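You operate a simulated robot arm through the tools that you are given. There is no shell and no other tool. Be economical: measure what you need, move in short steps, check, and stop when the job is done.

You run a simulated robot arm. Do the job below in one go: nothing can be reset, and whatever is moved stays where it is left.

JOB
Press the enter key two times. Then fetch the remote and set it on the top of the spill locker. Then press the monitor button to switch it on. Then close the top drawer of the measuring bench. Then stack the teal cube marked "C2" from the top of the measuring bench on top of the teal cube marked "C 69". Then fetch the bright teal cube marked "747" from the top of the packing bench and set it on the right shelf under the long grey bench. Then take the yellow cube and put it on the counter of the tall cabinet. Then put the grey cube on the clear top of the long grey bench away on the top of the orange cabinet. Then shut the laptop lid. Keep to this order.

It is judged by the outcome, as a careful person would: the job done as asked, and still so three seconds after it is handed in. It fails if anything else is knocked over, pushed out of place, dropped, spilled or broken. Lids that push on must go on centred and level and be pressed home; caps that screw on are set level and turned clockwise until they are tight.

ROBOT AND FRAMES
A 7-joint arm with a vacuum gripper on a trunk, on a base that drives. Base frame: it is fixed to the floor where the robot stands at the start and does not move with it; the origin is under the middle of the robot, x ahead of it, y to its left, z up; the surface under the hand at the start is at about z = 789. Lengths are in mm, angles in rad, forces in N, time in s.
With the tool pointing down near the work surface it reaches from about 100 to 640 mm from the robot's upright axis, wherever it stands. Its first joint turns from -2.007 to 2.007 rad. Places, roughly: bright teal cube [-5000, 0, 1000]; counter of the tall cabinet [-1900, -3900, 900]; enter key [500, -100, 800]; grey cube [-6000, -1750, 1000]; laptop lid [800, 300, 1200]; monitor button [700, -300, 900]; remote (5x17x3 cm) [700, -200, 800]; right shelf under the long grey bench [-6600, -1500, 200]; teal cube [-3750, 500, 1000]; top drawer of the measuring bench [-3800, -500, 800]; top of the orange cabinet [-1100, -1400, 900]; top of the spill locker (46x24 cm) [1040, -2640, 920]; yellow cube [-5750, -1750, 1000]. Payload 2.55 kg.
Tool frame: the origin (TCP) lies in the middle of the cups' lips, and z points out of the cups. The gripper has 1 cup of 44 mm across, covering 44 by 44 mm (tool x, y); the bellows give 20 mm. With the vacuum on, a cup seals on a smooth face that it is pressed against (1 to 4 N); it does not hold porous or soft things. The pull reaches 55 N.
Orientation is told as [roll, pitch, yaw] about the base's x, y, z axes, in that order, counted from this pose: with the cups facing straight down, the tool's x points along the base's -x, its y along +y and its z along -z.

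CONTROLS
- The arm moves only by the tool servo_tool. Its argument "targets" is a list of rows, each a list of 3 entries, a list of its own where there are three numbers: the shift along the tool's x, y, z in mm, then the turn, a rotation vector about the tool's x, y, z in rad, then the vacuum: 1 switches it on, 0 off. In form: [[[x, y, z], [wx, wy, wz], vacuum], ...]. A call has 1 to 12 rows; each row shifts and turns the commanded pose from where the row before left it, along the tool's axes as they then stand. Rows are played at 5 a second. More than 50 mm and 0.15 rad between two rows, or a gripper value outside its range, and nothing of the call is played. Where a pose cannot be reached the arm comes as near as it can. A force on the tool above 40 N (or 10 N above the force at the start of the call, whichever is more), or a blocked arm, ends the call early, and 0.2 s more pass. The pull builds up within a second once a cup has sealed. Time passes only in rows, and 0.2 s behind the last, so rows that do not move give it time. The reply holds the time, the measured pose of the TCP, the force on the tool along the base axes and the pull of the vacuum, in the units named above and with some noise, with the torque about the TCP (base axes, N m) and any sound that the robot's microphone picked up.
- Cameras (640 x 400 px; columns grow to the right, rows downward): "scene" is now at [14.3, 158.1, 1840.6]; the picture's right is [-0.24, -0.97, 0.00], its down [-0.69, 0.17, -0.71] and it looks along [0.69, -0.17, -0.71] (base axes); focal length 282 px, centre (320, 200). "wrist" rides on the gripper at [81, 6, -173] in the tool frame; the picture's right is [-0.08, 1.00, 0.00], its down [-0.89, -0.07, -0.45] and it looks along [-0.44, -0.04, 0.90] (tool axes); focal length 256 px, centre (320, 200). There is no depth. A picture from a camera that has moved, and an enlarged one, comes with that camera's place and axes in the base frame and with its lens. The place of the scene camera against the robot may be out by one fixed shift of up to 12 mm in any direction.
- capture(camera): a new picture of that camera. The clock stands still meanwhile.
- lift_body(by): slides the trunk up (or, below 0, down) by that many mm; the arm and the scene camera ride with it, the base frame stays. It gives what a move gives, with no picture.
- steer(legs): drives the robot by 1 to 6 legs, each [ahead, left, turn to the left] in mm, mm and rad, along the robot's own axes; the way and the turn of a leg run together, so that a leg with both is an arc; at most 1500 mm and 3.142 rad a leg. The arm and the cameras ride along, it lands a little off, and it stops where it bumps. It gives what a move gives.
- aim_head(pan, tilt): turns the head with the scene camera to pan (to the left, within 2.705 rad either way) and tilt (down, from -0.506 to 1.204), counted from straight ahead of the robot. It gives what a move gives.
- enlarge(camera, box): a new picture of the part [left, top, right, bottom] of that camera's present view, enlarged. The clock stands still meanwhile.
- sign_off(): hands the job in; it is judged then, once.

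Go step by step. Nothing tells you exact positions but the pictures and the camera data: compare them with the known pose of the tool, close in by small moves and look again before you grip or let go. The budget is 207 turns and 180 pictures, counting those below and the enlarged ones. Unless the task says otherwise, let go and move clear before handing in.

The tools are called after "Call:" by a JSON object that holds its "method" and its "body". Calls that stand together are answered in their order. servo_tool: Moves the arm, as the interface text tells. Its arguments: {"type":"object","properties":{"targets":{"type":"array"}},"required":["targets"]} The other tools are called the same way: lift_body (by) slides the trunk up or down; steer (legs) drives the base; aim_head (pan, tilt) turns the head that bears the scene camera; capture (camera) takes a picture; enlarge (camera, box) takes an enlarged picture of a part of a camera's view; sign_off () hands the job in.

At the start:

```text
t: 0.0
position: [418.2, 122.9, 1000.0]
tool_rot: [0.001, 0.0, 0.001]
ft_force: [0.1, -0.5, 0.0]
ft_torque: [0.0, -0.03, 0.02]
pull: 0.0
trunk travel left (down, up): [-925.0, 65.0]
robot x, y, heading: [1.1, -1.6, 0.005]
head pan, tilt: [-0.244, 0.787]
```

scene: 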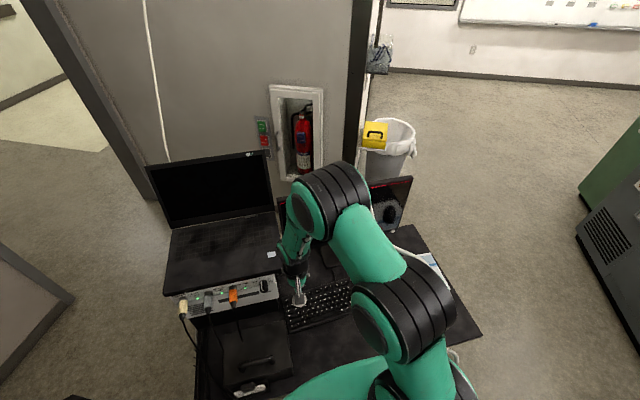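
wrist: 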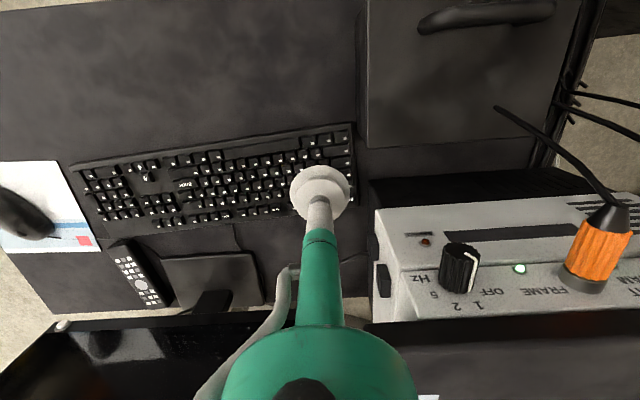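

I see the keyboard in the wrist view with a wide labelled key near (183,184). I'll enlarge it to identify the enter key, along with the area with the remote and monitor.

Call:
{"method": "enlarge", "body": {"camera": "wrist", "box": [60, 110, 360, 300]}}

Call:
{"method": "enlarge", "body": {"camera": "scene", "box": [260, 160, 480, 300]}}

```text
2.11 times, centred on (210, 205) of wrist
camera zoom: at [338.5, 129.7, 1173.8], right [0.08, 1.0, 0.0], down [0.89, -0.07, 0.45], along [0.44, -0.04, -0.9], focal length 539 px, centre (552, 190)
```

zoom: 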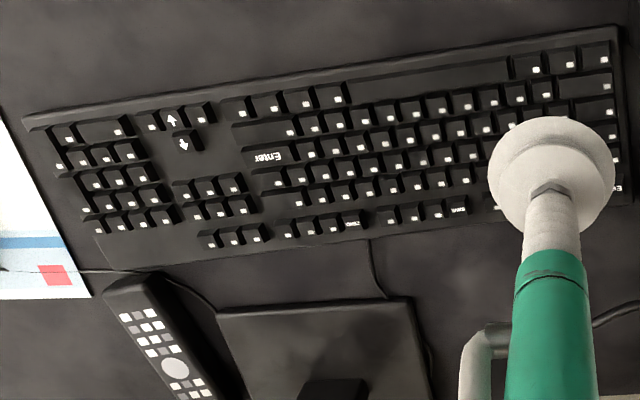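

```text
2.86 times, centred on (370, 230) of scene
camera zoom: at [14.3, 158.1, 1840.6], right [-0.24, -0.97, 0.0], down [-0.69, 0.17, -0.71], along [0.69, -0.17, -0.71], focal length 804 px, centre (177, 114)
```

zoom: 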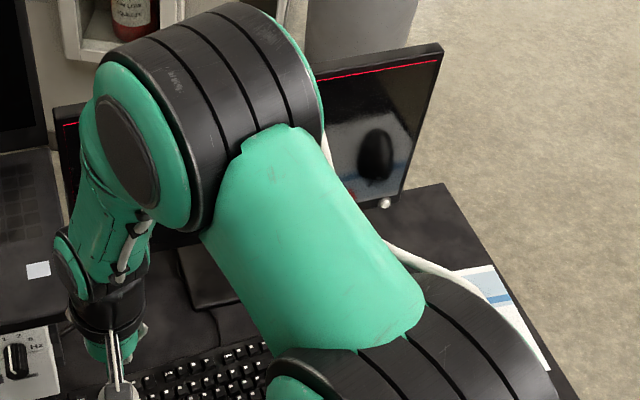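

The Enter key is clear in the enlarged view, at about (473, -100) with its top near z 810. I'll move above it and tilt the cup so that only one edge of the lip touches the key.

Call:
{"method": "servo_tool", "body": {"targets": [[[-15, -45, 0], [0, 0, 0], 0], [[-15, -45, 0], [0, 0, 0], 0], [[-15, -45, 0], [0, 0, 0], 0], [[-15, -45, 0], [0, 0, 0], 0], [[-13, -43, 0], [0, 0, 0], 0], [[0, 0, 40], [0, 0, 0], 0], [[0, 0, 40], [0, 0, 0], 0], [[0, 0, 0], [0, -0.15, 0], 0], [[0, 0, 0], [0, -0.15, 0], 0], [[0, 0, 0], [0, -0.15, 0], 0], [[0, 0, 0], [0, -0.15, 0], 0]]}}

Call:
{"method": "capture", "body": {"camera": "wrist"}}

```text
t: 2.4
position: [492.4, -97.1, 920.3]
tool_rot: [0.008, -0.418, 0.0]
ft_force: [0.2, 0.1, -0.5]
ft_torque: [-0.02, -0.09, -0.01]
pull: 0.0
out of reach, approached as far as the arm can: row 11
trunk travel left (down, up): [-925.0, 65.0]
robot x, y, heading: [0.6, -0.4, -0.004]
head pan, tilt: [-0.244, 0.787]
```

```text
175 pictures are left
camera wrist: at [348.3, -92.4, 1046.4], right [0.07, 1.0, 0.04], down [0.64, -0.07, 0.77], along [0.77, -0.03, -0.64], focal length 256 px, centre (320, 200)
```

wrist: 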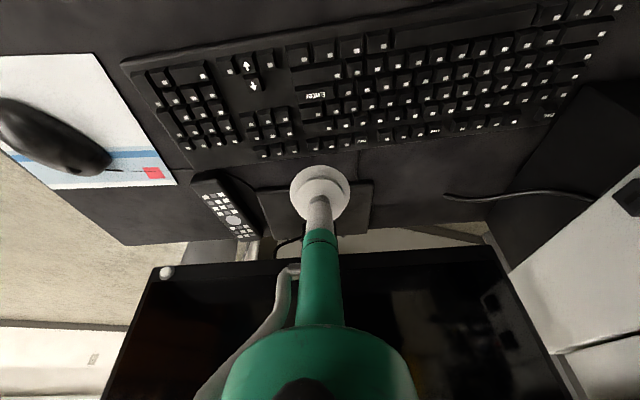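

Both views agree that the Enter key is at about (473, -101). I'm lowering straight down and will stop just above it.

Call:
{"method": "servo_tool", "body": {"targets": [[[16.3, -4, 36.5], [0, 0, 0], 0], [[16.3, 0, 36.5], [0, 0, 0], 0]]}}

Call:
{"method": "capture", "body": {"camera": "wrist"}}

```text
t: 3.0
position: [494.5, -104.0, 839.7]
tool_rot: [0.007, -0.418, 0.0]
ft_force: [0.4, -0.5, 0.3]
ft_torque: [0.03, -0.02, -0.01]
pull: 0.1
trunk travel left (down, up): [-925.0, 65.0]
robot x, y, heading: [1.8, -2.5, 0.002]
head pan, tilt: [-0.244, 0.787]
```

```text
174 pictures are left
camera wrist: at [351.6, -98.7, 966.9], right [0.07, 1.0, 0.04], down [0.64, -0.07, 0.77], along [0.77, -0.03, -0.64], focal length 256 px, centre (320, 200)
```

wrist: 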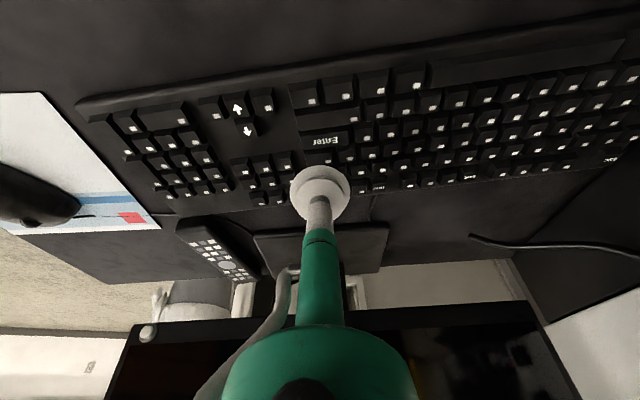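

The lip sits about 20 mm above the key. I'm centring it and going down to just above the surface.

Call:
{"method": "servo_tool", "body": {"targets": [[[2.7, 4, -1.2], [0, 0, 0], 0], [[6.1, 0, 13.7], [0, 0, 0], 0], [[0, 0, 0], [0, 0, 0], 0]]}}

Call:
{"method": "capture", "body": {"camera": "wrist"}}

```text
t: 3.8
position: [489.0, -99.7, 824.3]
tool_rot: [0.008, -0.416, -0.001]
ft_force: [-0.5, -0.2, 0.3]
ft_torque: [0.0, 0.0, 0.0]
pull: 0.1
trunk travel left (down, up): [-925.0, 65.0]
robot x, y, heading: [2.4, -2.2, -0.002]
head pan, tilt: [-0.244, 0.787]
```

```text
173 pictures are left
camera wrist: at [345.7, -94.1, 951.4], right [0.07, 1.0, 0.04], down [0.64, -0.07, 0.77], along [0.77, -0.03, -0.64], focal length 256 px, centre (320, 200)
```

wrist: 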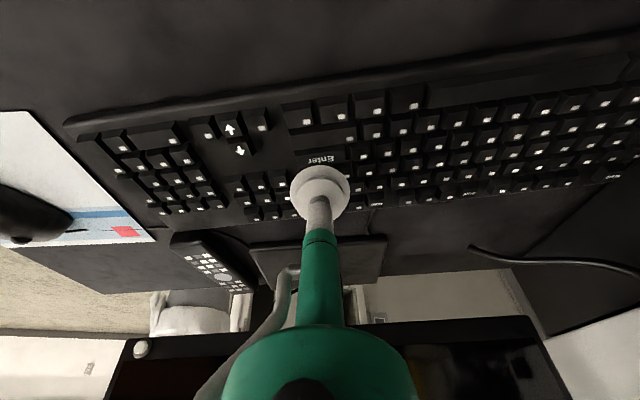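

The lip is right over the Enter key. I'm pressing down slowly.

Call:
{"method": "servo_tool", "body": {"targets": [[[1.6, 0, 3.7], [0, 0, 0], 0], [[0.8, 0, 1.8], [0, 0, 0], 0], [[0, 0, 0], [0, 0, 0], 0]]}}

```text
t: 4.6
position: [488.5, -99.4, 818.7]
tool_rot: [0.008, -0.416, 0.0]
ft_force: [-0.5, -0.1, -0.2]
ft_torque: [0.01, 0.02, 0.01]
pull: 0.0
trunk travel left (down, up): [-925.0, 65.0]
robot x, y, heading: [2.0, -3.0, 0.002]
head pan, tilt: [-0.244, 0.787]
```

Call:
{"method": "servo_tool", "body": {"targets": [[[0.8, 0, 1.8], [0, 0, 0], 0], [[0.8, 0, 1.8], [0, 0, 0], 0], [[0, 0, 0], [0, 0, 0], 0]]}}

Call:
{"method": "enlarge", "body": {"camera": "wrist", "box": [240, 120, 400, 220]}}

```text
t: 5.4
position: [488.4, -99.8, 814.8]
tool_rot: [0.008, -0.417, 0.001]
ft_force: [-0.6, -0.8, -0.3]
ft_torque: [-0.02, -0.02, 0.02]
pull: 0.1
trunk travel left (down, up): [-925.0, 65.0]
robot x, y, heading: [0.4, 1.1, -0.002]
head pan, tilt: [-0.244, 0.787]
```

```text
4.00 times, centred on (320, 170) of wrist
camera zoom: at [345.4, -93.8, 941.1], right [0.07, 1.0, 0.04], down [0.64, -0.07, 0.77], along [0.77, -0.03, -0.64], focal length 1024 px, centre (320, 320)
```

zoom: 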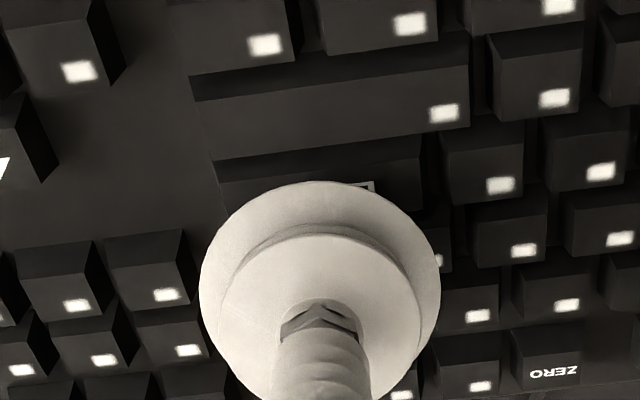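

The lip sits over the near edge of the Enter key and hasn't touched it yet. I'm shifting about 7 mm forward and then continuing down.

Call:
{"method": "servo_tool", "body": {"targets": [[[-6.4, 0, 2.8], [0, 0, 0], 0], [[0, 0, 0], [0, 0, 0], 0]]}}

Call:
{"method": "enlarge", "body": {"camera": "wrist", "box": [240, 120, 400, 220]}}

```text
t: 6.0
position: [495.7, -99.0, 813.6]
tool_rot: [0.008, -0.418, 0.002]
ft_force: [-0.3, -0.5, 0.0]
ft_torque: [0.02, 0.01, 0.02]
pull: 0.1
trunk travel left (down, up): [-925.0, 65.0]
robot x, y, heading: [1.0, -1.5, 0.001]
head pan, tilt: [-0.244, 0.787]
```

```text
4.00 times, centred on (320, 170) of wrist
camera zoom: at [352.4, -93.8, 940.8], right [0.07, 1.0, 0.04], down [0.64, -0.07, 0.77], along [0.77, -0.03, -0.64], focal length 1024 px, centre (320, 320)
```

zoom: 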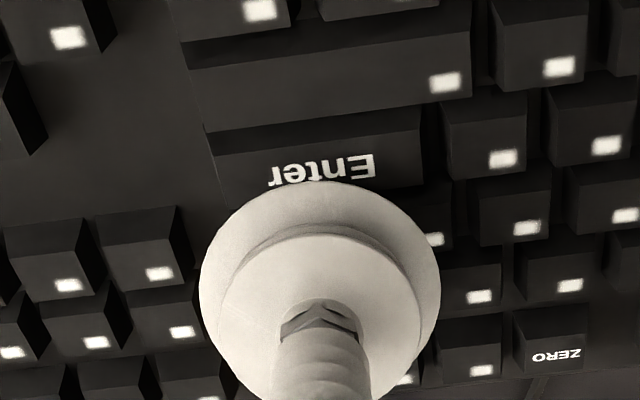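

Call:
{"method": "servo_tool", "body": {"targets": [[[0.8, 0, 1.8], [0, 0, 0], 0], [[0.8, 0, 1.8], [0, 0, 0], 0], [[0, 0, 0], [0, 0, 0], 0]]}}

Call:
{"method": "enlarge", "body": {"camera": "wrist", "box": [240, 120, 400, 220]}}

```text
t: 6.8
position: [496.5, -99.4, 811.3]
tool_rot: [0.007, -0.417, 0.001]
ft_force: [-0.6, 0.6, -0.1]
ft_torque: [0.01, -0.04, 0.0]
pull: 0.0
trunk travel left (down, up): [-925.0, 65.0]
robot x, y, heading: [-4.8, 0.6, 0.002]
head pan, tilt: [-0.244, 0.787]
```

```text
4.00 times, centred on (320, 170) of wrist
camera zoom: at [352.6, -93.9, 937.8], right [0.07, 1.0, 0.04], down [0.64, -0.07, 0.77], along [0.77, -0.03, -0.64], focal length 1024 px, centre (320, 320)
```

zoom: 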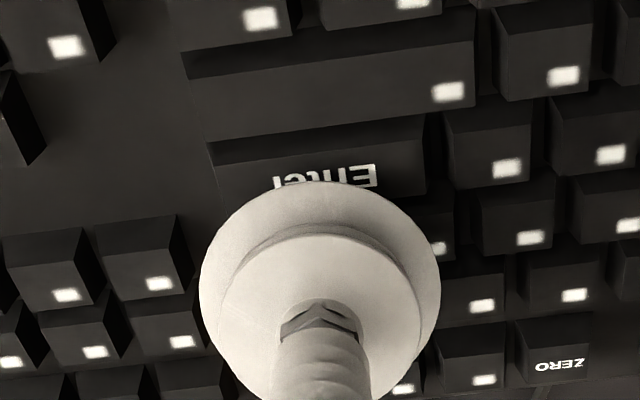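

Call:
{"method": "servo_tool", "body": {"targets": [[[-1, 0, 2.6], [0, 0, 0], 0], [[0.8, 0, 1.8], [0, 0, 0], 0], [[0, 0, 0], [0, 0, 0], 0]]}}

Call:
{"method": "enlarge", "body": {"camera": "wrist", "box": [240, 120, 400, 220]}}

```text
t: 7.6
position: [496.8, -99.4, 807.1]
tool_rot: [0.007, -0.417, 0.001]
ft_force: [-0.1, 0.7, 0.3]
ft_torque: [0.03, 0.05, -0.01]
pull: 0.0
trunk travel left (down, up): [-925.0, 65.0]
robot x, y, heading: [-0.1, 0.9, -0.001]
head pan, tilt: [-0.244, 0.787]
```

```text
4.00 times, centred on (320, 170) of wrist
camera zoom: at [354.3, -93.8, 933.6], right [0.07, 1.0, 0.04], down [0.64, -0.07, 0.77], along [0.77, -0.03, -0.64], focal length 1024 px, centre (320, 320)
```

zoom: 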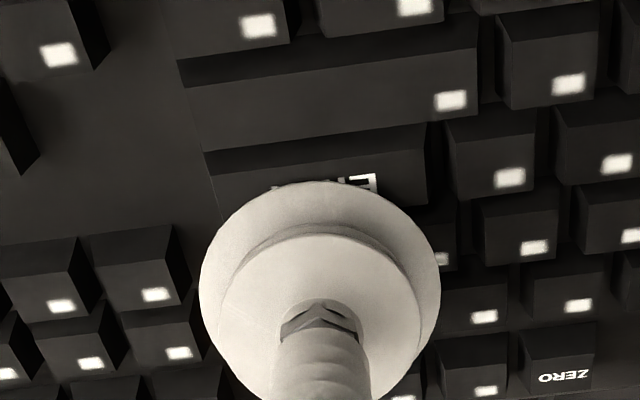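

Call:
{"method": "servo_tool", "body": {"targets": [[[-1, 0, 2.6], [0, 0, 0], 0], [[0, 0, 0], [0, 0, 0], 0]]}}

Call:
{"method": "servo_tool", "body": {"targets": [[[0.8, 0, 1.8], [0, 0, 0], 0], [[0, 0, 0], [0, 0, 0], 0]]}}

Call:
{"method": "enlarge", "body": {"camera": "wrist", "box": [240, 120, 400, 220]}}

```text
t: 8.2
position: [500.2, -98.8, 806.5]
tool_rot: [0.006, -0.418, 0.0]
ft_force: [-0.2, 0.4, -0.2]
ft_torque: [0.04, 0.02, 0.01]
pull: 0.0
trunk travel left (down, up): [-925.0, 65.0]
robot x, y, heading: [0.0, 1.1, -0.003]
head pan, tilt: [-0.244, 0.787]
```

```text
t: 8.8
position: [498.8, -99.7, 803.4]
tool_rot: [0.007, -0.418, 0.0]
ft_force: [-0.5, -0.3, 0.1]
ft_torque: [-0.02, 0.02, -0.02]
pull: 0.1
trunk travel left (down, up): [-925.0, 65.0]
robot x, y, heading: [-0.9, 0.7, -0.003]
head pan, tilt: [-0.244, 0.787]
```

```text
4.00 times, centred on (320, 170) of wrist
camera zoom: at [356.3, -93.4, 929.9], right [0.07, 1.0, 0.04], down [0.64, -0.07, 0.77], along [0.77, -0.03, -0.64], focal length 1024 px, centre (320, 320)
```

zoom: 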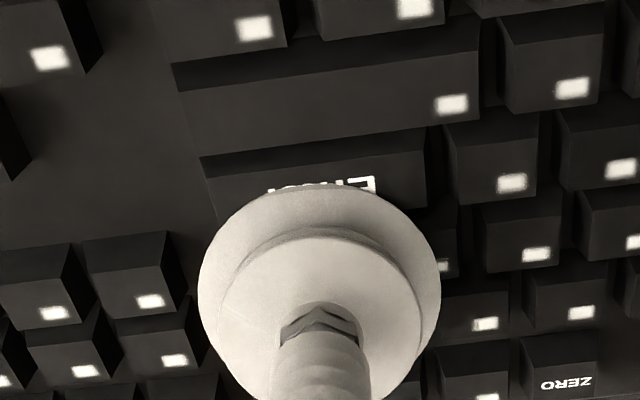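

The cup rim looks slightly deflected, so contact is starting. I'm pressing a bit further in small steps.

Call:
{"method": "servo_tool", "body": {"targets": [[[0.8, 0, 1.8], [0, 0, 0], 0], [[0, 0, 0], [0, 0, 0], 0]]}}

Call:
{"method": "servo_tool", "body": {"targets": [[[0.8, 0, 1.8], [0, 0, 0], 0], [[0, 0, 0], [0, 0, 0], 0]]}}

Call:
{"method": "enlarge", "body": {"camera": "wrist", "box": [240, 120, 400, 220]}}

```text
t: 9.4
position: [498.6, -99.5, 801.8]
tool_rot: [0.007, -0.419, -0.001]
ft_force: [1.0, -0.6, 1.6]
ft_torque: [0.03, 0.06, 0.01]
pull: 0.0
trunk travel left (down, up): [-925.0, 65.0]
robot x, y, heading: [-1.7, 2.5, -0.001]
head pan, tilt: [-0.244, 0.787]
```

```text
t: 10.0
position: [500.0, -99.6, 800.1]
tool_rot: [0.007, -0.418, -0.001]
ft_force: [1.0, -0.3, 1.7]
ft_torque: [0.01, 0.03, -0.03]
pull: 0.1
trunk travel left (down, up): [-925.0, 65.0]
robot x, y, heading: [-4.0, -0.4, -0.003]
head pan, tilt: [-0.244, 0.787]
heard: click
```

```text
4.00 times, centred on (320, 170) of wrist
camera zoom: at [356.5, -93.6, 926.0], right [0.07, 1.0, 0.04], down [0.64, -0.07, 0.77], along [0.77, -0.03, -0.64], focal length 1024 px, centre (320, 320)
```

zoom: 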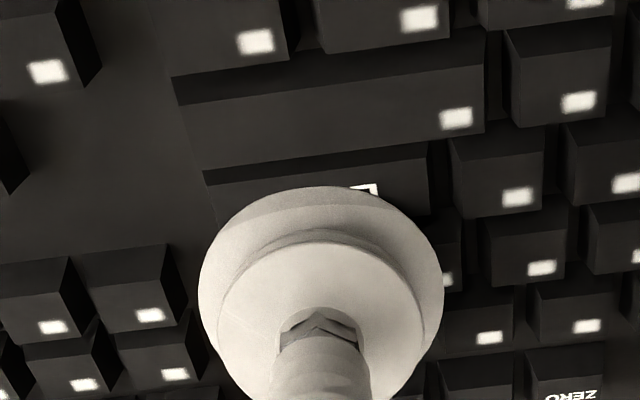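

A click sounded and the Enter key is down. I'll raise 10 mm to release it, then press a second time.

Call:
{"method": "servo_tool", "body": {"targets": [[[-4.1, 0, -9.1], [0, 0, 0], 0], [[0, 0, 0], [0, 0, 0], 0], [[0, 0, 0], [0, 0, 0], 0]]}}

Call:
{"method": "servo_tool", "body": {"targets": [[[2.5, 0, 5.5], [0, 0, 0], 0], [[0.8, 0, 1.8], [0, 0, 0], 0], [[0.8, 0, 1.8], [0, 0, 0], 0], [[0, 0, 0], [0, 0, 0], 0]]}}

```text
t: 10.8
position: [499.3, -99.4, 809.4]
tool_rot: [0.007, -0.418, 0.0]
ft_force: [0.3, -0.1, -0.2]
ft_torque: [0.0, -0.04, 0.03]
pull: 0.0
trunk travel left (down, up): [-925.0, 65.0]
robot x, y, heading: [0.2, -0.3, 0.003]
head pan, tilt: [-0.244, 0.787]
```

```text
t: 11.8
position: [498.2, -98.0, 798.0]
tool_rot: [0.006, -0.417, 0.001]
ft_force: [0.7, -0.4, 1.4]
ft_torque: [0.01, 0.02, 0.01]
pull: 0.1
trunk travel left (down, up): [-925.0, 65.0]
robot x, y, heading: [-0.4, -2.6, 0.0]
head pan, tilt: [-0.244, 0.787]
heard: click
```

Two clicks are done. I'm lifting away, levelling the tool and looking at the remote.

Call:
{"method": "servo_tool", "body": {"targets": [[[-12.2, 0, -27.4], [0, 0, 0], 0], [[-20, 0, -45], [0, 0, 0], 0], [[-20, 0, -45], [0, 0, 0], 0], [[0, 0, 0], [0, 0.14, 0], 0], [[0, 0, 0], [0, 0.14, 0], 0], [[0, 0, 0], [0, 0.138, 0], 0], [[0, 0, 0], [0, 0, 0], 0]]}}

Call:
{"method": "capture", "body": {"camera": "wrist"}}

Call:
{"method": "capture", "body": {"camera": "scene"}}

```text
t: 13.4
position: [502.5, -101.3, 928.0]
tool_rot: [0.015, -0.066, 0.003]
ft_force: [0.7, 0.0, 0.4]
ft_torque: [0.0, -0.01, -0.05]
pull: 0.0
out of reach, approached as far as the arm can: row 5
trunk travel left (down, up): [-925.0, 65.0]
robot x, y, heading: [0.6, -4.4, 0.003]
head pan, tilt: [-0.244, 0.787]
```

```text
166 pictures are left
camera wrist: at [412.0, -97.1, 1096.1], right [0.07, 1.0, 0.02], down [0.86, -0.07, 0.5], along [0.5, -0.02, -0.86], focal length 256 px, centre (320, 200)
```

wrist: 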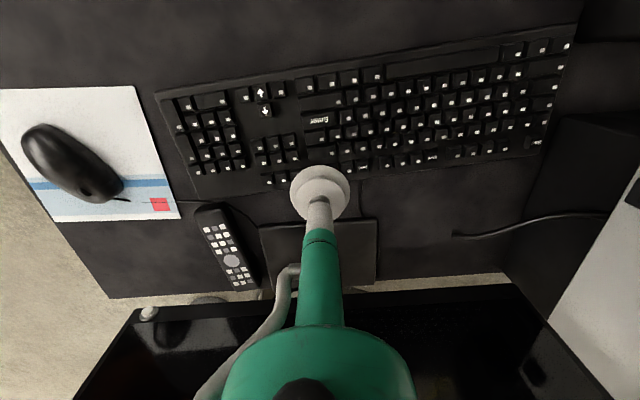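

```text
165 pictures are left
camera scene: at [14.6, 157.6, 1840.5], right [-0.24, -0.97, 0.0], down [-0.69, 0.17, -0.71], along [0.68, -0.17, -0.71], focal length 282 px, centre (320, 200)
```

scene: 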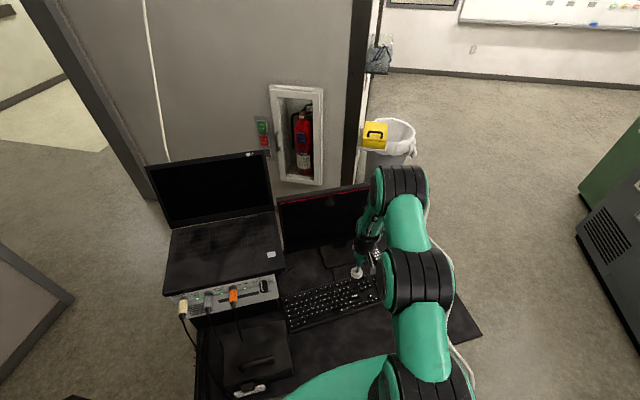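

The remote lies at about (655, -245), partly under the monitor's lower edge, and the white ball at that edge's corner is the monitor button. I'll shift the base right to get within reach, then look again.

Call:
{"method": "steer", "body": {"legs": [[0, -200, 0]]}}

Call:
{"method": "capture", "body": {"camera": "wrist"}}

Call:
{"method": "capture", "body": {"camera": "scene"}}

```text
t: 15.0
position: [505.4, -301.7, 928.6]
tool_rot: [0.015, -0.074, 0.003]
ft_force: [1.3, -0.3, -0.2]
ft_torque: [0.03, 0.03, 0.04]
pull: 0.1
trunk travel left (down, up): [-925.0, 65.0]
robot x, y, heading: [-2.8, -198.1, 0.003]
head pan, tilt: [-0.244, 0.787]
```

```text
164 pictures are left
camera wrist: at [413.3, -296.4, 1097.1], right [0.07, 1.0, 0.02], down [0.86, -0.07, 0.51], along [0.51, -0.02, -0.86], focal length 256 px, centre (320, 200)
```

wrist: 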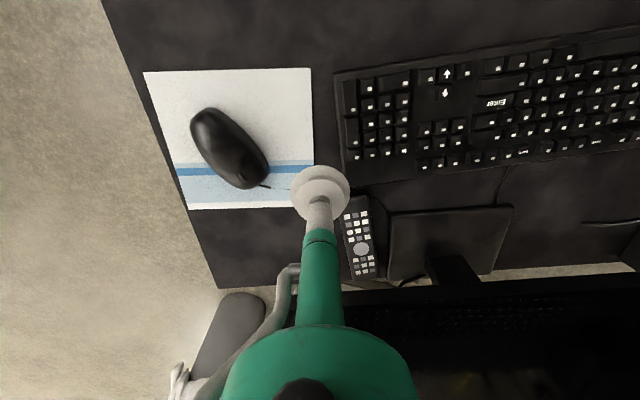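

```text
163 pictures are left
camera scene: at [14.4, -41.2, 1840.7], right [-0.24, -0.97, 0.0], down [-0.69, 0.17, -0.71], along [0.68, -0.17, -0.71], focal length 282 px, centre (320, 200)
```

scene: 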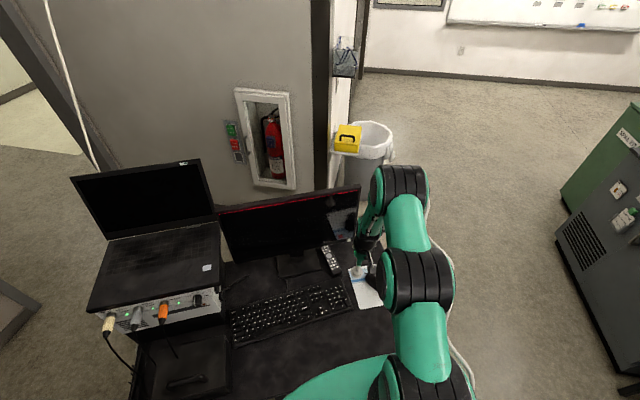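

Call:
{"method": "enlarge", "body": {"camera": "scene", "box": [210, 170, 400, 320]}}

Call:
{"method": "enlarge", "body": {"camera": "wrist", "box": [260, 160, 520, 320]}}

```text
2.67 times, centred on (305, 245) of scene
camera zoom: at [14.4, -41.2, 1840.7], right [-0.24, -0.97, 0.0], down [-0.69, 0.17, -0.71], along [0.68, -0.17, -0.71], focal length 751 px, centre (360, 80)
```

zoom: 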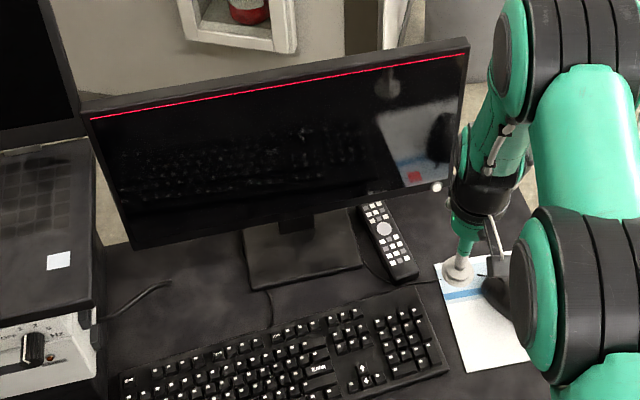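

```text
2.46 times, centred on (390, 240) of wrist
camera zoom: at [413.3, -296.4, 1097.1], right [0.07, 1.0, 0.02], down [0.86, -0.07, 0.51], along [0.51, -0.02, -0.86], focal length 630 px, centre (148, 102)
```

zoom: 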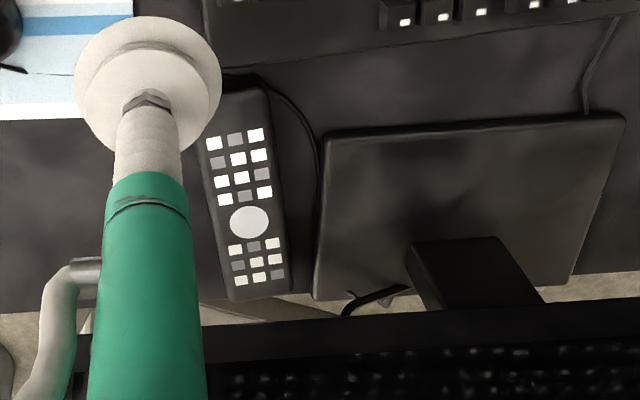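

The button is near (667, -320, 897), and the remote's near end is at about (588, -254). I'll pick the remote near that end so the hand clears the monitor, and approach now.

Call:
{"method": "servo_tool", "body": {"targets": [[[-35, 17, 0], [0, 0, 0], 0], [[-35, 17, 0], [0, 0, 0], 0], [[-30, 16, 0], [0, 0, 0], 0], [[0, 0, 40], [0, 0, 0], 0], [[0, 0, 20], [0, 0, 0], 0], [[0, 0, 0], [0, 0, 0], 0]]}}

Call:
{"method": "capture", "body": {"camera": "wrist"}}

Call:
{"method": "capture", "body": {"camera": "scene"}}

```text
t: 16.4
position: [608.9, -249.1, 877.0]
tool_rot: [0.014, -0.072, 0.004]
ft_force: [-0.4, 0.0, 0.0]
ft_torque: [0.01, 0.0, 0.0]
pull: 0.2
trunk travel left (down, up): [-925.0, 65.0]
robot x, y, heading: [1.9, -201.4, -0.002]
head pan, tilt: [-0.244, 0.787]
```

```text
160 pictures are left
camera wrist: at [517.2, -245.2, 1045.7], right [0.07, 1.0, 0.02], down [0.86, -0.07, 0.51], along [0.51, -0.02, -0.86], focal length 256 px, centre (320, 200)
```

wrist: 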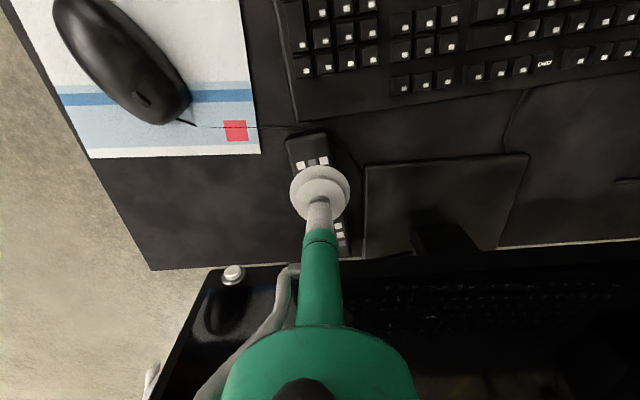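

```text
159 pictures are left
camera scene: at [14.3, -40.5, 1840.6], right [-0.24, -0.97, 0.0], down [-0.69, 0.17, -0.71], along [0.68, -0.17, -0.71], focal length 282 px, centre (320, 200)
```

scene: 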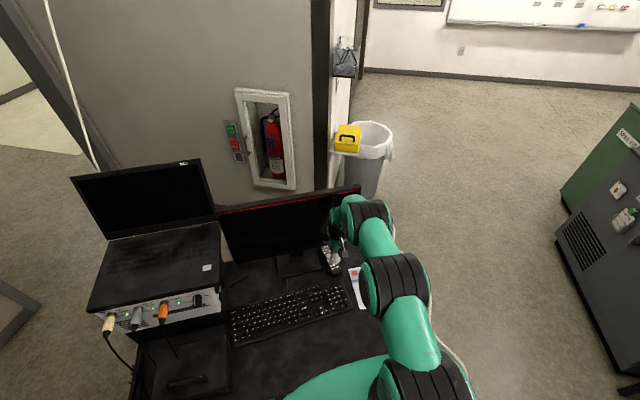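

I'm aligning over the remote's axis and lowering.

Call:
{"method": "servo_tool", "body": {"targets": [[[0, -7, 30], [0, 0, 0], 0], [[0, 0, 30], [0, 0, 0], 0], [[0, 0, 0], [0, 0, 0], 0]]}}

Call:
{"method": "capture", "body": {"camera": "wrist"}}

```text
t: 17.2
position: [613.0, -256.9, 818.4]
tool_rot: [0.013, -0.073, 0.003]
ft_force: [-0.9, -0.5, -0.6]
ft_torque: [0.02, -0.03, 0.03]
pull: 0.0
trunk travel left (down, up): [-925.0, 65.0]
robot x, y, heading: [-1.4, -200.3, -0.0]
head pan, tilt: [-0.244, 0.787]
```

```text
158 pictures are left
camera wrist: at [521.2, -252.2, 985.0], right [0.07, 1.0, 0.02], down [0.86, -0.07, 0.51], along [0.51, -0.02, -0.86], focal length 256 px, centre (320, 200)
```

wrist: 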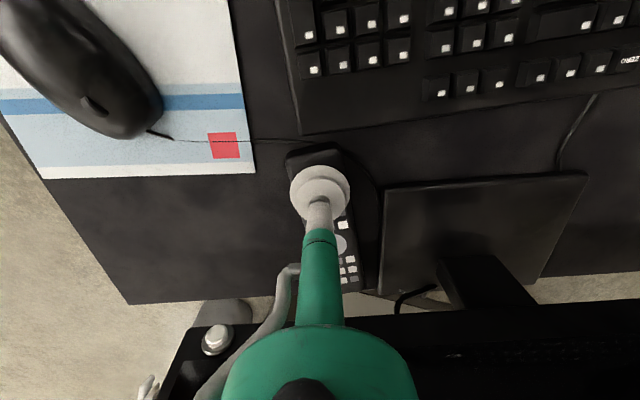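

Call:
{"method": "servo_tool", "body": {"targets": [[[0, 0, 8], [0, 0, 0], 1], [[0, 0, 4], [0, 0, 0], 1], [[0, 0, 4], [0, 0, 0], 1], [[0, 0, 0], [0, 0, 0], 1]]}}

Call:
{"method": "servo_tool", "body": {"targets": [[[0, 0, 3], [0, 0, 0], 1], [[0, 0, 3], [0, 0, 0], 1], [[0, 0, 0], [0, 0, 0], 1]]}}

```text
t: 18.2
position: [614.8, -254.9, 801.7]
tool_rot: [0.015, -0.073, 0.003]
ft_force: [0.0, 0.7, -0.9]
ft_torque: [0.0, 0.08, 0.01]
pull: 54.6
trunk travel left (down, up): [-925.0, 65.0]
robot x, y, heading: [-1.2, -197.7, 0.0]
head pan, tilt: [-0.244, 0.787]
```

```text
t: 19.0
position: [616.2, -254.0, 800.0]
tool_rot: [0.011, -0.081, 0.004]
ft_force: [-0.3, 0.4, 17.8]
ft_torque: [-0.29, 0.56, -0.01]
pull: 54.5
trunk travel left (down, up): [-925.0, 65.0]
robot x, y, heading: [2.1, -197.6, 0.005]
head pan, tilt: [-0.244, 0.787]
```

The remote is sealed. I'm lifting it about 40 mm so it stays under the monitor's edge, then drawing it back toward me.

Call:
{"method": "servo_tool", "body": {"targets": [[[0, 0, -8], [0, 0, 0], 1], [[0, 0, -10], [0, 0, 0], 1], [[0, 0, -15], [0, 0, 0], 1], [[0, 0, -10], [0, 0, 0], 1], [[0, 0, 0], [0, 0, 0], 1]]}}

Call:
{"method": "capture", "body": {"camera": "wrist"}}

```text
t: 20.2
position: [611.8, -256.8, 837.9]
tool_rot: [0.014, -0.07, 0.003]
ft_force: [0.4, -0.6, -0.8]
ft_torque: [0.02, 0.09, 0.03]
pull: 54.2
trunk travel left (down, up): [-925.0, 65.0]
robot x, y, heading: [-1.9, -198.6, 0.005]
head pan, tilt: [-0.244, 0.787]
```

```text
157 pictures are left
camera wrist: at [519.1, -251.7, 1006.0], right [0.07, 1.0, 0.02], down [0.86, -0.07, 0.51], along [0.51, -0.02, -0.86], focal length 256 px, centre (320, 200)
```

wrist: 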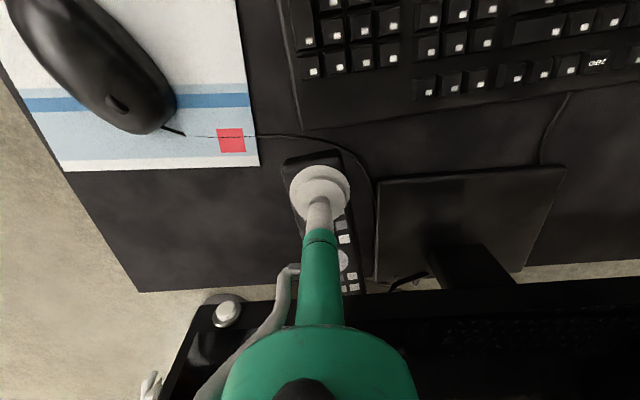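

It's held. Now I'm pulling back 170 mm, then going up.

Call:
{"method": "servo_tool", "body": {"targets": [[[30, 0, -3], [0, 0, 0], 1], [[35, 0, -4], [0, 0, 0], 1], [[35, 0, -4], [0, 0, 0], 1], [[35, 0, -4], [0, 0, 0], 1], [[35, 0, -4], [0, 0, 0], 1], [[0, 0, -40], [0, 0, 0], 1], [[0, 0, -40], [0, 0, 0], 1], [[0, 0, -40], [0, 0, 0], 1], [[0, 0, -40], [0, 0, 0], 1]]}}

Call:
{"method": "capture", "body": {"camera": "wrist"}}

Call:
{"method": "aim_head", "body": {"pan": -1.2, "tilt": 0.5}}

Call:
{"method": "capture", "body": {"camera": "scene"}}

```text
t: 22.2
position: [427.9, -259.6, 1004.5]
tool_rot: [0.013, -0.073, 0.003]
ft_force: [-0.1, 0.8, -1.8]
ft_torque: [-0.02, 0.11, 0.01]
pull: 54.6
trunk travel left (down, up): [-925.0, 65.0]
robot x, y, heading: [1.9, -199.0, 0.002]
head pan, tilt: [-0.244, 0.787]
```

```text
156 pictures are left
camera wrist: at [335.2, -254.8, 1172.5], right [0.07, 1.0, 0.02], down [0.86, -0.07, 0.51], along [0.51, -0.02, -0.86], focal length 256 px, centre (320, 200)
```

wrist: 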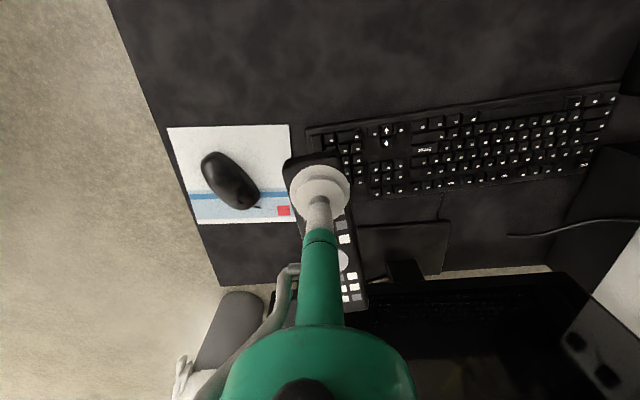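

```text
t: 23.4
position: [429.0, -258.3, 1004.2]
tool_rot: [0.015, -0.073, 0.004]
ft_force: [0.6, 0.4, -1.3]
ft_torque: [-0.01, 0.08, 0.0]
pull: 54.9
trunk travel left (down, up): [-925.0, 65.0]
robot x, y, heading: [0.8, -197.4, 0.001]
head pan, tilt: [-1.201, 0.499]
```

```text
155 pictures are left
camera scene: at [-31.6, -105.6, 1865.6], right [-0.93, -0.36, 0.0], down [-0.17, 0.45, -0.88], along [0.32, -0.82, -0.48], focal length 282 px, centre (320, 200)
```

scene: 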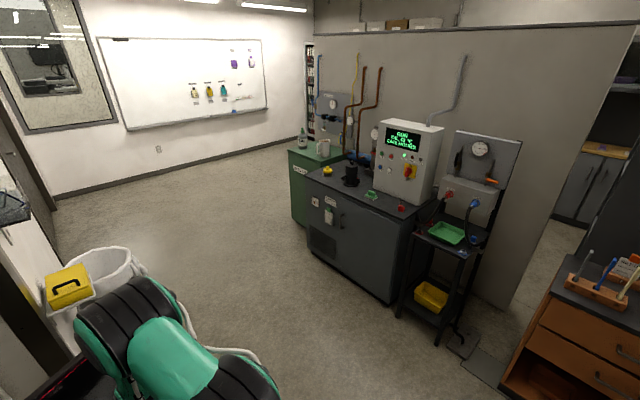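

The spill locker is the green cabinet, with a bottle and a mug on top. I'll take a closer look.

Call:
{"method": "enlarge", "body": {"camera": "scene", "box": [270, 110, 430, 220]}}

```text
3.64 times, centred on (350, 165) of scene
camera zoom: at [-31.6, -105.6, 1865.6], right [-0.93, -0.36, 0.0], down [-0.17, 0.45, -0.88], along [0.32, -0.82, -0.48], focal length 1024 px, centre (211, 327)
```

zoom: 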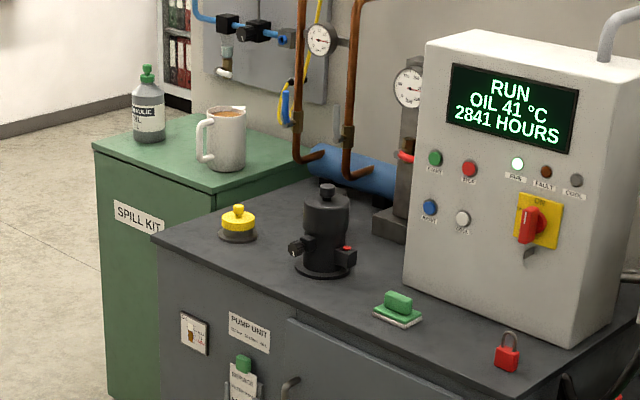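

I'll raise the arm a bit, then back up, turn right and drive toward the spill locker, stopping short of it to look.

Call:
{"method": "servo_tool", "body": {"targets": [[[0, 0, -45], [0, 0, 0], 1], [[0, 0, -45], [0, 0, 0], 1], [[0, 0, -45], [0, 0, 0], 1], [[0, 0, 0], [0, 0, 0], 1]]}}

Call:
{"method": "steer", "body": {"legs": [[-150, 0, 0], [0, 0, -1.571], [800, 0, 0], [0, 1250, 0], [750, 0, 0]]}}

Call:
{"method": "aim_head", "body": {"pan": 0.1, "tilt": 0.8}}

Call:
{"method": "capture", "body": {"camera": "scene"}}

Call:
{"method": "capture", "body": {"camera": "wrist"}}

```text
t: 24.4
position: [419.7, -259.4, 1138.7]
tool_rot: [0.015, -0.073, 0.004]
ft_force: [0.9, -0.2, -1.7]
ft_torque: [0.02, 0.11, 0.0]
pull: 54.9
trunk travel left (down, up): [-925.0, 65.0]
robot x, y, heading: [1.5, -196.5, 0.002]
head pan, tilt: [-1.201, 0.499]
```

```text
t: 43.4
position: [1013.8, -2228.1, 1139.6]
tool_rot: [0.014, -0.073, -1.603]
ft_force: [0.9, 0.4, -1.3]
ft_torque: [0.12, 0.01, 0.0]
pull: 54.3
trunk travel left (down, up): [-925.0, 65.0]
robot x, y, heading: [1086.8, -1816.4, -1.607]
head pan, tilt: [-1.201, 0.499]
```

```text
t: 44.9
position: [1015.5, -2227.4, 1139.1]
tool_rot: [0.013, -0.073, -1.603]
ft_force: [-0.1, -1.2, -0.6]
ft_torque: [0.12, 0.0, -0.04]
pull: 54.6
trunk travel left (down, up): [-925.0, 65.0]
robot x, y, heading: [1086.6, -1813.9, -1.604]
head pan, tilt: [0.099, 0.799]
```

```text
153 pictures are left
camera scene: at [1270.1, -1836.0, 1839.7], right [-1.0, -0.06, 0.0], down [-0.05, 0.72, -0.7], along [0.04, -0.7, -0.72], focal length 282 px, centre (320, 200)
```

scene: 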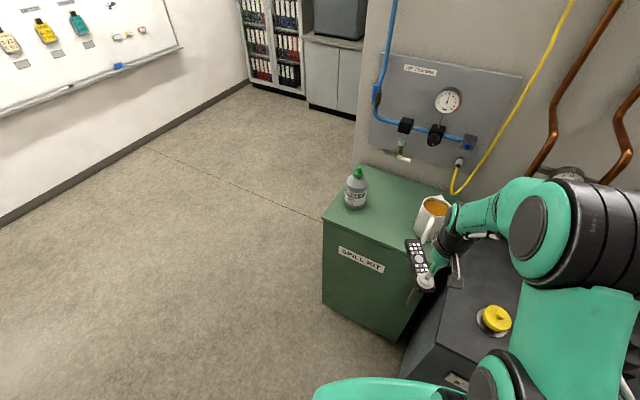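

```text
152 pictures are left
camera wrist: at [1022.7, -2134.5, 1307.2], right [0.99, -0.11, 0.02], down [-0.1, -0.85, 0.51], along [-0.04, -0.51, -0.86], focal length 256 px, centre (320, 200)
```

wrist: 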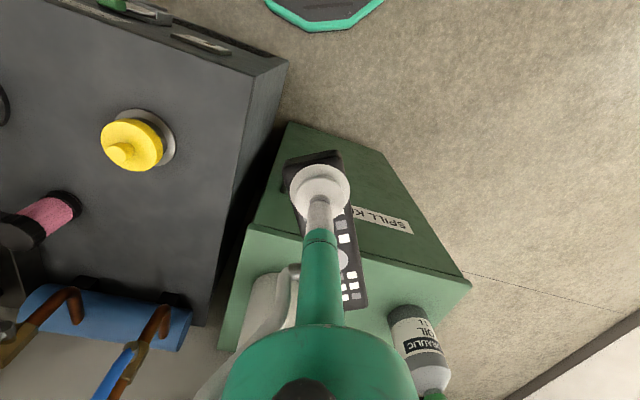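

The locker's front corners are at about (1312, -2622) and (870, -2406). The bottle and mug stand towards the back, so the middle front strip is free. I'll drive closer and keep clear of the pump unit's corner.

Call:
{"method": "steer", "body": {"legs": [[0, 211, 0], [220, 0, 0]]}}

Call:
{"method": "capture", "body": {"camera": "wrist"}}

Call:
{"method": "capture", "body": {"camera": "scene"}}

```text
t: 47.8
position: [1214.4, -2454.6, 1139.3]
tool_rot: [0.013, -0.073, -1.608]
ft_force: [0.2, 0.4, -0.7]
ft_torque: [0.11, -0.02, -0.05]
pull: 55.2
trunk travel left (down, up): [-925.0, 65.0]
robot x, y, heading: [1290.5, -2037.5, -1.614]
head pan, tilt: [0.099, 0.799]
```

```text
151 pictures are left
camera wrist: at [1221.7, -2360.8, 1307.2], right [0.99, -0.12, 0.02], down [-0.11, -0.85, 0.51], along [-0.04, -0.51, -0.86], focal length 256 px, centre (320, 200)
```

wrist: 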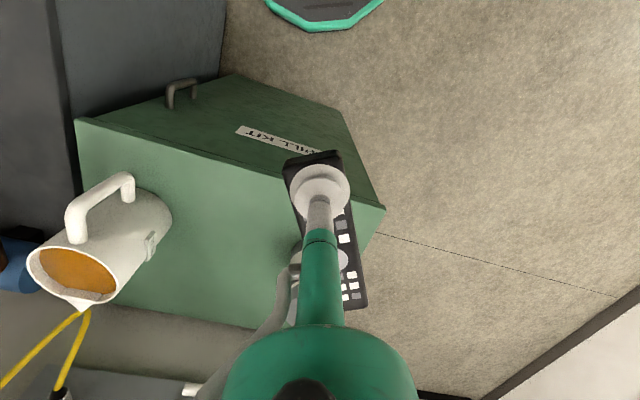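

```text
150 pictures are left
camera scene: at [1471.1, -2064.1, 1839.6], right [-1.0, -0.06, 0.0], down [-0.04, 0.72, -0.7], along [0.04, -0.7, -0.72], focal length 282 px, centre (320, 200)
```

scene: 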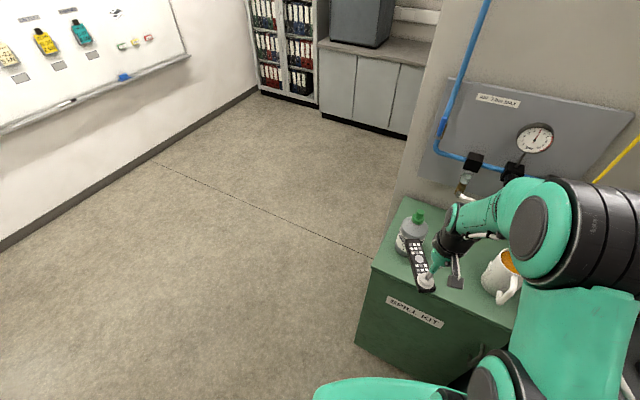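

I'm levelling the tool and turning the remote parallel to the locker's front edge, then moving over the free middle front strip.

Call:
{"method": "servo_tool", "body": {"targets": [[[0, 0, 0], [0, 0.073, 0], 1], [[0, 0, 0], [0, 0, -0.1464], 1], [[0, 0, 0], [0, 0, -0.1464], 1], [[0, 0, 0], [0, 0, -0.1464], 1], [[0, 0, 0], [0, 0, -0.1464], 1], [[0, 0, 0], [0, 0, -0.1464], 1], [[0, 0, 0], [0, 0, -0.1464], 1], [[0, 0, 0], [0, 0, -0.1464], 1], [[0, 0, 0], [0, 0, 0], 1]]}}

Call:
{"method": "servo_tool", "body": {"targets": [[[20.6, -39, 0], [0, 0, 0], 1], [[20.6, -39, 0], [0, 0, 0], 1], [[20.6, -39, 0], [0, 0, 0], 1], [[20.6, -39, 0], [0, 0, 0], 1], [[20.6, -39, 0], [0, 0, 0], 1], [[0, 0, 0], [0, 0, 0], 1]]}}

Call:
{"method": "capture", "body": {"camera": "wrist"}}

Call:
{"method": "capture", "body": {"camera": "scene"}}

```text
t: 49.8
position: [1214.7, -2453.8, 1139.4]
tool_rot: [0.006, -0.012, -0.581]
ft_force: [-0.3, -0.5, -0.5]
ft_torque: [0.05, 0.11, -0.02]
pull: 55.1
trunk travel left (down, up): [-925.0, 65.0]
robot x, y, heading: [1292.3, -2037.4, -1.612]
head pan, tilt: [0.099, 0.799]
```

```text
t: 51.2
position: [1022.9, -2555.6, 1134.1]
tool_rot: [0.009, -0.011, -0.583]
ft_force: [-0.4, -0.8, -0.6]
ft_torque: [0.05, 0.08, -0.01]
pull: 54.5
out of reach, approached as far as the arm can: row 5
trunk travel left (down, up): [-925.0, 65.0]
robot x, y, heading: [1291.2, -2036.9, -1.613]
head pan, tilt: [0.099, 0.799]
```

```text
149 pictures are left
camera wrist: at [957.8, -2505.3, 1307.5], right [0.61, 0.79, 0.01], down [0.7, -0.55, 0.46], along [0.36, -0.27, -0.89], focal length 256 px, centre (320, 200)
```

wrist: 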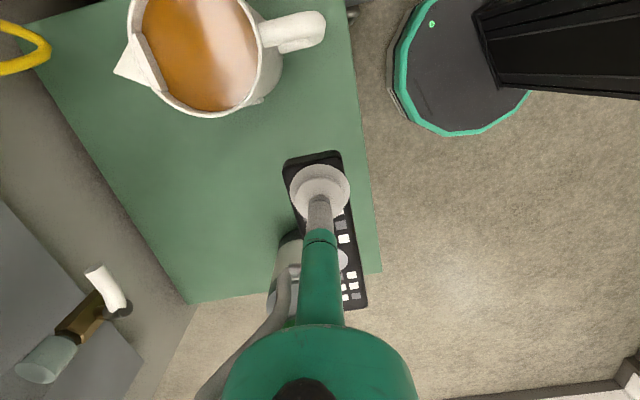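

```text
148 pictures are left
camera scene: at [1473.0, -2062.3, 1839.5], right [-1.0, -0.06, 0.0], down [-0.04, 0.71, -0.7], along [0.04, -0.7, -0.72], focal length 282 px, centre (320, 200)
```

scene: 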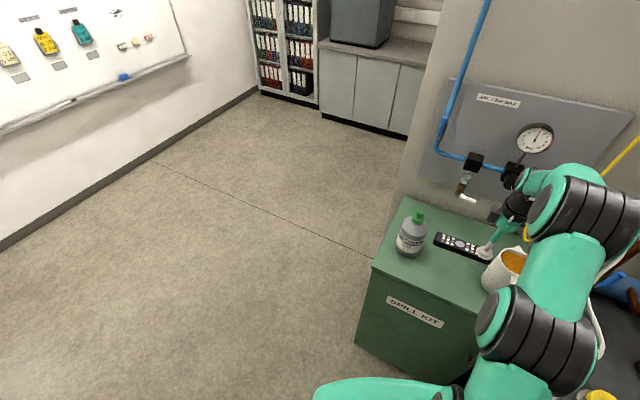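

The remote is aligned and clear of the bottle and mug. I'll check the arm's clearance over the mug before lowering.

Call:
{"method": "aim_head", "body": {"pan": -0.3, "tilt": 0.8}}

Call:
{"method": "capture", "body": {"camera": "scene"}}

```text
t: 52.1
position: [1022.9, -2557.2, 1132.4]
tool_rot: [0.007, -0.013, -0.583]
ft_force: [-0.1, 0.6, -1.7]
ft_torque: [0.06, 0.09, 0.03]
pull: 54.7
trunk travel left (down, up): [-925.0, 65.0]
robot x, y, heading: [1293.6, -2039.5, -1.609]
head pan, tilt: [-0.3, 0.799]
```

```text
147 pictures are left
camera scene: at [1439.6, -2059.6, 1839.6], right [-0.94, 0.33, 0.0], down [0.24, 0.68, -0.7], along [-0.23, -0.66, -0.72], focal length 282 px, centre (320, 200)
```

scene: 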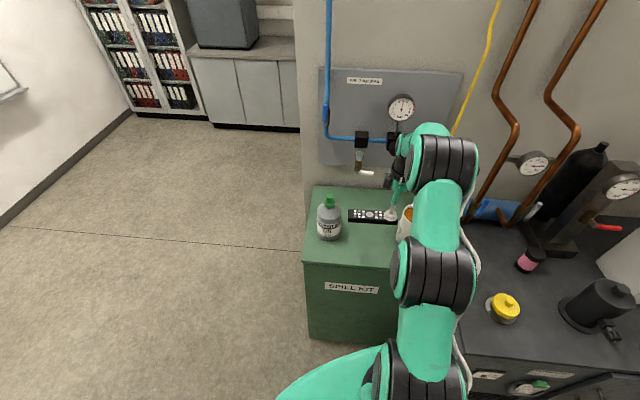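

The arm is well above the mug. I'll lower the trunk to bring the remote down straight.

Call:
{"method": "lift_body", "body": {"by": -130}}

Call:
{"method": "capture", "body": {"camera": "scene"}}

Call:
{"method": "capture", "body": {"camera": "wrist"}}

```text
t: 53.7
position: [1021.2, -2555.9, 1004.4]
tool_rot: [0.006, -0.011, -0.583]
ft_force: [-0.2, 0.5, -1.0]
ft_torque: [0.08, 0.09, 0.04]
pull: 55.6
trunk travel left (down, up): [-795.0, 195.0]
robot x, y, heading: [1294.5, -2034.9, -1.612]
head pan, tilt: [-0.3, 0.799]
```

```text
146 pictures are left
camera scene: at [1439.5, -2059.4, 1709.7], right [-0.94, 0.34, 0.0], down [0.24, 0.68, -0.7], along [-0.23, -0.66, -0.72], focal length 282 px, centre (320, 200)
```

scene: 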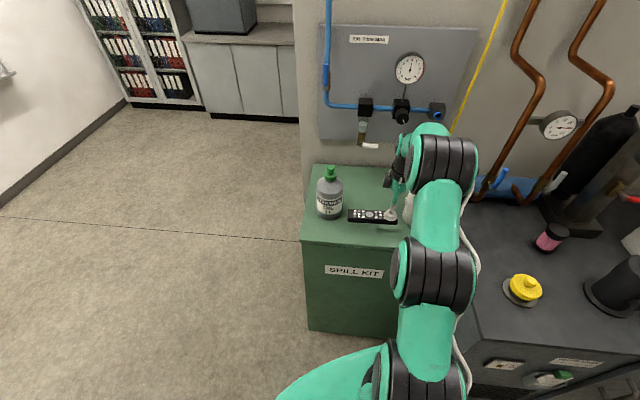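

```text
145 pictures are left
camera wrist: at [956.8, -2506.5, 1177.0], right [0.61, 0.79, 0.01], down [0.7, -0.55, 0.46], along [0.36, -0.27, -0.89], focal length 256 px, centre (320, 200)
```

wrist: 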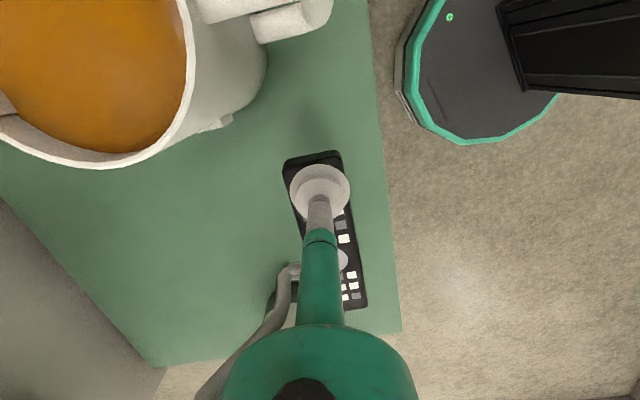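

Call:
{"method": "lift_body", "body": {"by": -42}}

Call:
{"method": "servo_tool", "body": {"targets": [[[0, 0, 4], [0, 0, 0], 1], [[0, 0, 4], [0, 0, 0], 1], [[0, 0, 0], [0, 0, 0], 1]]}}

Call:
{"method": "capture", "body": {"camera": "scene"}}

```text
t: 54.5
position: [1021.2, -2556.8, 962.7]
tool_rot: [0.007, -0.013, -0.584]
ft_force: [0.8, 0.0, -1.6]
ft_torque: [0.1, 0.07, -0.03]
pull: 54.8
trunk travel left (down, up): [-753.0, 237.0]
robot x, y, heading: [1291.6, -2037.4, -1.609]
head pan, tilt: [-0.3, 0.799]
```

```text
t: 55.3
position: [1021.4, -2555.7, 953.7]
tool_rot: [0.007, -0.013, -0.584]
ft_force: [0.1, -0.4, -0.1]
ft_torque: [0.07, 0.09, 0.03]
pull: 55.1
trunk travel left (down, up): [-753.0, 237.0]
robot x, y, heading: [1288.4, -2038.5, -1.616]
head pan, tilt: [-0.3, 0.799]
```

```text
144 pictures are left
camera scene: at [1439.5, -2059.5, 1667.6], right [-0.94, 0.34, 0.0], down [0.24, 0.68, -0.7], along [-0.23, -0.66, -0.72], focal length 282 px, centre (320, 200)
```

scene: 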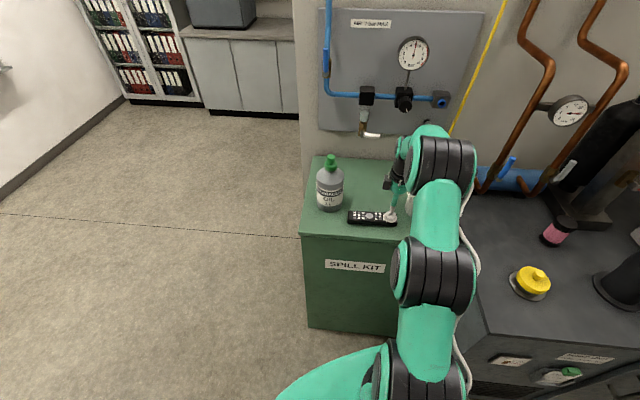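

Call:
{"method": "servo_tool", "body": {"targets": [[[0, 0, 3], [0, 0, 0], 1], [[0, 0, 3], [0, 0, 0], 1], [[0, 0, 0], [0, 0, 0], 1]]}}

Call:
{"method": "servo_tool", "body": {"targets": [[[0, 0, 3], [0, 0, 0], 1], [[0, 0, 0], [0, 0, 0], 1]]}}

```text
t: 56.1
position: [1021.5, -2557.6, 948.0]
tool_rot: [0.005, -0.013, -0.584]
ft_force: [0.2, 0.2, 2.1]
ft_torque: [-0.14, -0.19, -0.09]
pull: 54.8
trunk travel left (down, up): [-753.0, 237.0]
robot x, y, heading: [1288.2, -2035.2, -1.613]
head pan, tilt: [-0.3, 0.799]
```

```text
t: 56.7
position: [1021.3, -2556.6, 946.4]
tool_rot: [0.005, -0.014, -0.582]
ft_force: [-2.0, -0.4, 3.6]
ft_torque: [-0.37, -0.4, -0.2]
pull: 55.1
trunk travel left (down, up): [-753.0, 237.0]
robot x, y, heading: [1294.4, -2037.1, -1.616]
head pan, tilt: [-0.3, 0.799]
```

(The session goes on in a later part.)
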